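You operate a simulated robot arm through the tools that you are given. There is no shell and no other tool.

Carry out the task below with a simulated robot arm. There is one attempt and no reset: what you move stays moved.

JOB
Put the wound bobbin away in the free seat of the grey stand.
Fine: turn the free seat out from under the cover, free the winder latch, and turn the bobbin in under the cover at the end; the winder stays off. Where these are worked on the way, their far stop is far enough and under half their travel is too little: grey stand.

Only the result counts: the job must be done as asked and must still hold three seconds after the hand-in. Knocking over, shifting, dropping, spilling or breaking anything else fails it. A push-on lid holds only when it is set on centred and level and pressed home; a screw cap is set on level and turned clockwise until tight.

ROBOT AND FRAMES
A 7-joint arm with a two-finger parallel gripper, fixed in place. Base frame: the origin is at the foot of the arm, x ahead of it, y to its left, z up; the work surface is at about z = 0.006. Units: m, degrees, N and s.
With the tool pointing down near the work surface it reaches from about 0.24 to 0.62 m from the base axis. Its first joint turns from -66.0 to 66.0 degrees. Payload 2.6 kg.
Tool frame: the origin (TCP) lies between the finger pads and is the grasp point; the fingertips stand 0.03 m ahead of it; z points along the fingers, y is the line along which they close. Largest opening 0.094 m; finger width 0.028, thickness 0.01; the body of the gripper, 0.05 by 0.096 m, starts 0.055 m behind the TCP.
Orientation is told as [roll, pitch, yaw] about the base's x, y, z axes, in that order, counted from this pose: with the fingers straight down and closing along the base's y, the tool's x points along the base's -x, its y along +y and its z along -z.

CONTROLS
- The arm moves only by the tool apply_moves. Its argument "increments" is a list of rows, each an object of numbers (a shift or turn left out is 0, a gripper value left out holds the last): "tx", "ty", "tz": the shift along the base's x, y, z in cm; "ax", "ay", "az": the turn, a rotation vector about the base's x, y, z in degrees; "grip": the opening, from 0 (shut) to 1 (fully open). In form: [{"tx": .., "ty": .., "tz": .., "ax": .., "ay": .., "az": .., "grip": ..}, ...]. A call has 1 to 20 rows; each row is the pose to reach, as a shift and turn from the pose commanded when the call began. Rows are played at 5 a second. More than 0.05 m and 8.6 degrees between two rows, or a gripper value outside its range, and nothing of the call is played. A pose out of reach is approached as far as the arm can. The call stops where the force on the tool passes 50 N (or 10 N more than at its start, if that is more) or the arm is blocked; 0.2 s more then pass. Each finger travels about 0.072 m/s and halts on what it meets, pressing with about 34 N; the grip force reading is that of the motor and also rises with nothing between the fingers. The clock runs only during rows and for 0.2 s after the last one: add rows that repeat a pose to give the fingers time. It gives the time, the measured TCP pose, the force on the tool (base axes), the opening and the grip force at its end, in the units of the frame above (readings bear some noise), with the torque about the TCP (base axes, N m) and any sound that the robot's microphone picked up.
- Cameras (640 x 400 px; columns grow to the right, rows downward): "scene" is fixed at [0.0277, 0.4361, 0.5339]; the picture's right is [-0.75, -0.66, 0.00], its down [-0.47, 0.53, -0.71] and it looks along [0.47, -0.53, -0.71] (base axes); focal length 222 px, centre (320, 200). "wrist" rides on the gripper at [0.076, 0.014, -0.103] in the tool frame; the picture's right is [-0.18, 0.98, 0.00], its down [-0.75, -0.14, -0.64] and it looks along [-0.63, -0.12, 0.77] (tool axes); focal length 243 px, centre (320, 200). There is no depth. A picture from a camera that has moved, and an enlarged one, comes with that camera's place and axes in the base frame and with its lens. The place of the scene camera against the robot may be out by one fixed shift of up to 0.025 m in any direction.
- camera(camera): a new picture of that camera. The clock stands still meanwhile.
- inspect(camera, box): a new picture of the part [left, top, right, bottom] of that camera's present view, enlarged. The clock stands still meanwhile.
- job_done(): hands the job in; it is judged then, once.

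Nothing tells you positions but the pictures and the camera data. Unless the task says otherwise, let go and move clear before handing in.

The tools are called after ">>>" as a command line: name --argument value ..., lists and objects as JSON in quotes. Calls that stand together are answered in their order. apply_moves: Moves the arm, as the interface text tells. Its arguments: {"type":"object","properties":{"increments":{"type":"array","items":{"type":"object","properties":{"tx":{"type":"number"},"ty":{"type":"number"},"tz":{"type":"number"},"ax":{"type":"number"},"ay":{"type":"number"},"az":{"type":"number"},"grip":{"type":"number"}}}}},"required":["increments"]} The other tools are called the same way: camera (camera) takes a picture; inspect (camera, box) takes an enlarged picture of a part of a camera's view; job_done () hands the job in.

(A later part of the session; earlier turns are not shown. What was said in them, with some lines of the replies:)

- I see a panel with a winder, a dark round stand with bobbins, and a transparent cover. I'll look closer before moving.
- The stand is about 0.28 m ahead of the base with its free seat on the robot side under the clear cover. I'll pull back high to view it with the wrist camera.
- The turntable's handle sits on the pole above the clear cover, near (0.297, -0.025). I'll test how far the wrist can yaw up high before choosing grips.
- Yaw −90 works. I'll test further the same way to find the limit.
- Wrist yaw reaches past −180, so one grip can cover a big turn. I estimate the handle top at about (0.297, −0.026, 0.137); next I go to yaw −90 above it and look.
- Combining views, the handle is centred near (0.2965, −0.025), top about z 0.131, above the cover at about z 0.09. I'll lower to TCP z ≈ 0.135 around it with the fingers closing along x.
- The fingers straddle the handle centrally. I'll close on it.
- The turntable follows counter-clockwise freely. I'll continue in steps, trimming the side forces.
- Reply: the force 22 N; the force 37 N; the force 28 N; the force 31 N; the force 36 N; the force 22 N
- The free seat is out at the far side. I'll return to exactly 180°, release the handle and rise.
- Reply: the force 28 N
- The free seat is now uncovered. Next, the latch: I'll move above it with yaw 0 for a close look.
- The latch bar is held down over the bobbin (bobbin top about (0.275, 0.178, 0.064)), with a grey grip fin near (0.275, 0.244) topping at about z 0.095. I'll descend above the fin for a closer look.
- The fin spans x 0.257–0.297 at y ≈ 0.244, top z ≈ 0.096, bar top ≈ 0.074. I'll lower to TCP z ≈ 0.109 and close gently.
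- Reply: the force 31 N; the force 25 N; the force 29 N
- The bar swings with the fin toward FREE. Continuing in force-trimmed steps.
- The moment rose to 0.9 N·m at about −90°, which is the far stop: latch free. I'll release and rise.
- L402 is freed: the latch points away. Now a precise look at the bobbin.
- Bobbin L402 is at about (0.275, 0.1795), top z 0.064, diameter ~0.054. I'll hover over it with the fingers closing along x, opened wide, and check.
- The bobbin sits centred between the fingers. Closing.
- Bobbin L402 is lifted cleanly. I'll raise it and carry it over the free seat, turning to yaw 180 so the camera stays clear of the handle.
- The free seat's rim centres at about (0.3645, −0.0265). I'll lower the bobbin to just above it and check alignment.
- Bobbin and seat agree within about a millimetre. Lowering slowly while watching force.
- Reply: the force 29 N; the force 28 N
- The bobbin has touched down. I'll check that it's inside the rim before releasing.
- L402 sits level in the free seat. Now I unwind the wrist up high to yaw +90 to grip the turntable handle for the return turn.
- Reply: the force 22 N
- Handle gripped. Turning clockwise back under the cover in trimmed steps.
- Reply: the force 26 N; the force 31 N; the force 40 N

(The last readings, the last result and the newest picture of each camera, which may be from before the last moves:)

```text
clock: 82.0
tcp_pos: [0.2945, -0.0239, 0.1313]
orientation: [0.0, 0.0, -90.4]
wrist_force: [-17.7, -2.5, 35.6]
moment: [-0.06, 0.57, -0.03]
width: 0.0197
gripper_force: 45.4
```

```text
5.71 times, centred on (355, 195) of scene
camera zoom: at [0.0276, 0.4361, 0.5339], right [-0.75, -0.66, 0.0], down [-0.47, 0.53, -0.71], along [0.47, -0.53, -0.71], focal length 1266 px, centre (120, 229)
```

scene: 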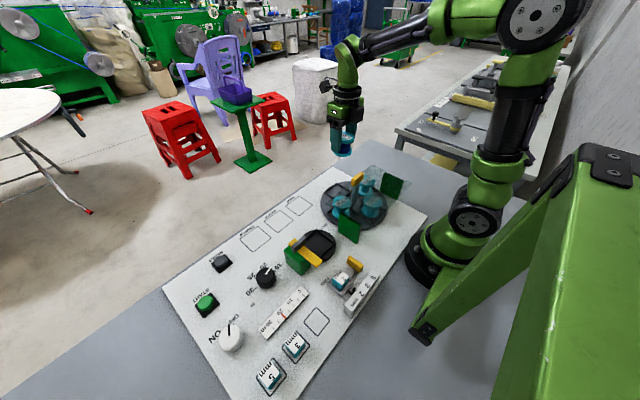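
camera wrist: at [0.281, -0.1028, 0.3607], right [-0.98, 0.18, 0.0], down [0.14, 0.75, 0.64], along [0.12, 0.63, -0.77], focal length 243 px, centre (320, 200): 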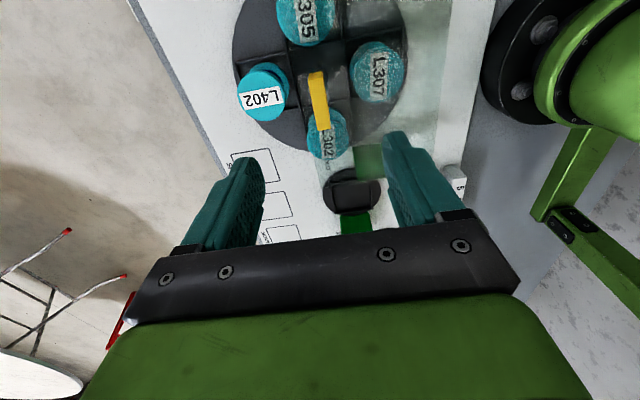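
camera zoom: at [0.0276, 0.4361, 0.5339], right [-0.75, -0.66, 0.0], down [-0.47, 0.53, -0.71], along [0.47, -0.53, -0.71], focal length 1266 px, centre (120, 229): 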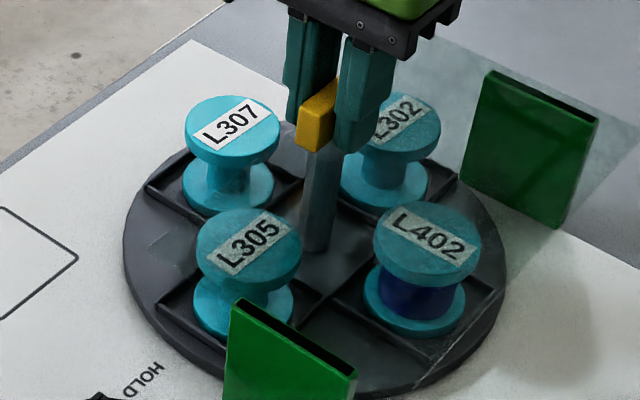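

The bobbin is back under the cover at the original angle. I'll relieve the forces, release and rise clear.

>>> apply_moves --increments '[{"tx": -0.07, "tz": 0.07, "az": 0.3}, {"tx": -0.07, "tz": 0.07, "az": 0.3}, {"tx": -0.07, "tz": 0.07, "az": 0.3, "grip": 0.2}, {"tx": -0.07, "tz": 0.07, "az": 0.3, "grip": 0.5}, {"tx": -0.07, "tz": 0.07, "az": 0.3, "grip": 0.6}, {"tx": -0.07, "tz": 2, "az": 0.3, "grip": 0.6}, {"tx": -0.07, "tz": 6, "az": 0.3, "grip": 0.6}, {"tx": -0.07, "tz": 10, "az": 0.3, "grip": 0.6}, {"tx": -0.07, "tz": 14, "az": 0.3, "grip": 0.6}, {"tx": -0.07, "tz": 18, "az": 0.3, "grip": 0.6}, {"tx": -0.07, "tz": 18, "az": 0.3, "grip": 0.6}]'

>>> camera --camera "scene"

>>> inspect --camera "scene" --box '[310, 160, 400, 230]'

>>> inspect --camera "scene" --box '[160, 180, 480, 380]'

>>> camera --camera "wrist"

```text
clock: 84.4
tcp_pos: [0.2922, -0.0252, 0.3117]
orientation: [0.0, 0.0, -89.8]
wrist_force: [0.3, 0.3, -0.3]
moment: [0.02, 0.0, 0.01]
width: 0.0565
gripper_force: 0.1
```

```text
taken
```

scene: 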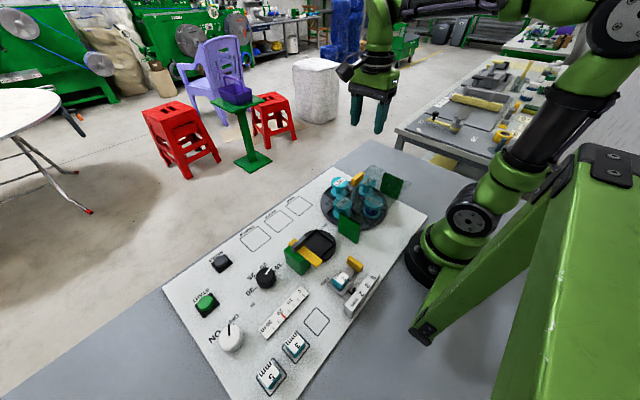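

```text
5.71 times, centred on (355, 195) of scene
camera zoom: at [0.0277, 0.4361, 0.5339], right [-0.75, -0.66, 0.0], down [-0.47, 0.53, -0.71], along [0.47, -0.53, -0.71], focal length 1266 px, centre (120, 229)
```

zoom: 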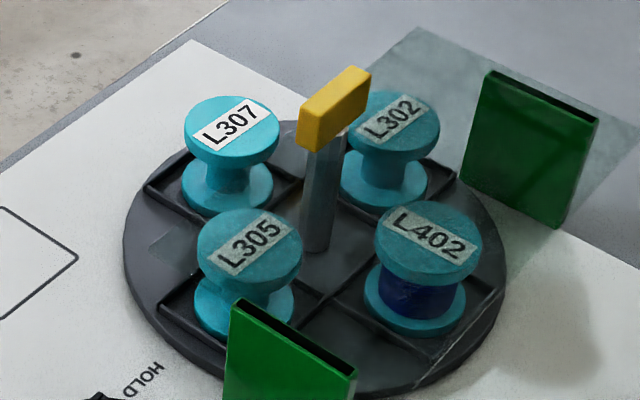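

```text
2.00 times, centred on (320, 280) of scene
camera zoom: at [0.0277, 0.4361, 0.5339], right [-0.75, -0.66, 0.0], down [-0.47, 0.53, -0.71], along [0.47, -0.53, -0.71], focal length 443 px, centre (320, 40)
```

zoom: 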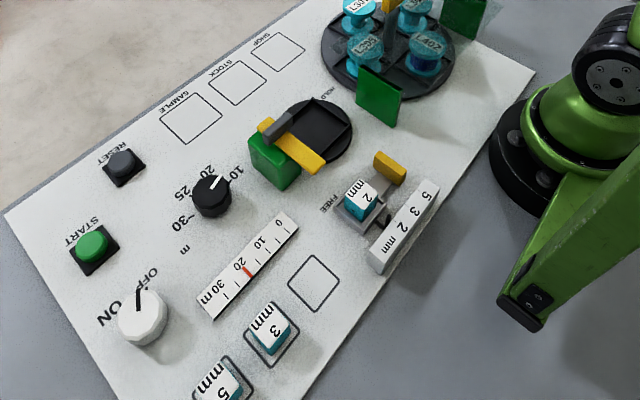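

```text
taken
camera wrist: at [0.3073, 0.0503, 0.4133], right [0.98, -0.18, 0.0], down [-0.14, -0.75, 0.64], along [-0.12, -0.63, -0.77], focal length 243 px, centre (320, 200)
```

wrist: 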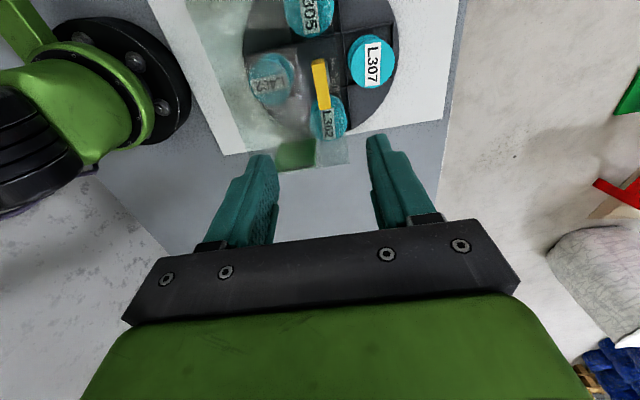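

L402 is seated in the grey stand under the cover. The other bobbins are in place, the latch is free, the winder switch is untouched, and the arm is clear. Handing in.

>>> job_done

```text
The job is handed in.
```

The wound bobbin, L402, is now in the grey stand's free seat and turned in under the cover; the job is handed in, but I got no result back. In the last pictures it sat inside the seat rim and looked level.

- **Stand:** I turned the free seat out by 180° using the yellow handle, then turned it back to the starting angle once the bobbin was in. I never reached a stop: it was still turning freely at 183°, so I went by the angle.
- **Latch:** I swung it about 90° towards FREE until it met its stop, and left it there.
- **Bobbin:** When I set it down I pressed about 4 mm further than needed. It slid slightly in the fingers, with about 28 N on the tool, but ended up seated.
- **Everything else:** I didn't touch the winder switch or the other controls. L302, L305 and L307 are still in their seats, and the arm is clear of the stand.
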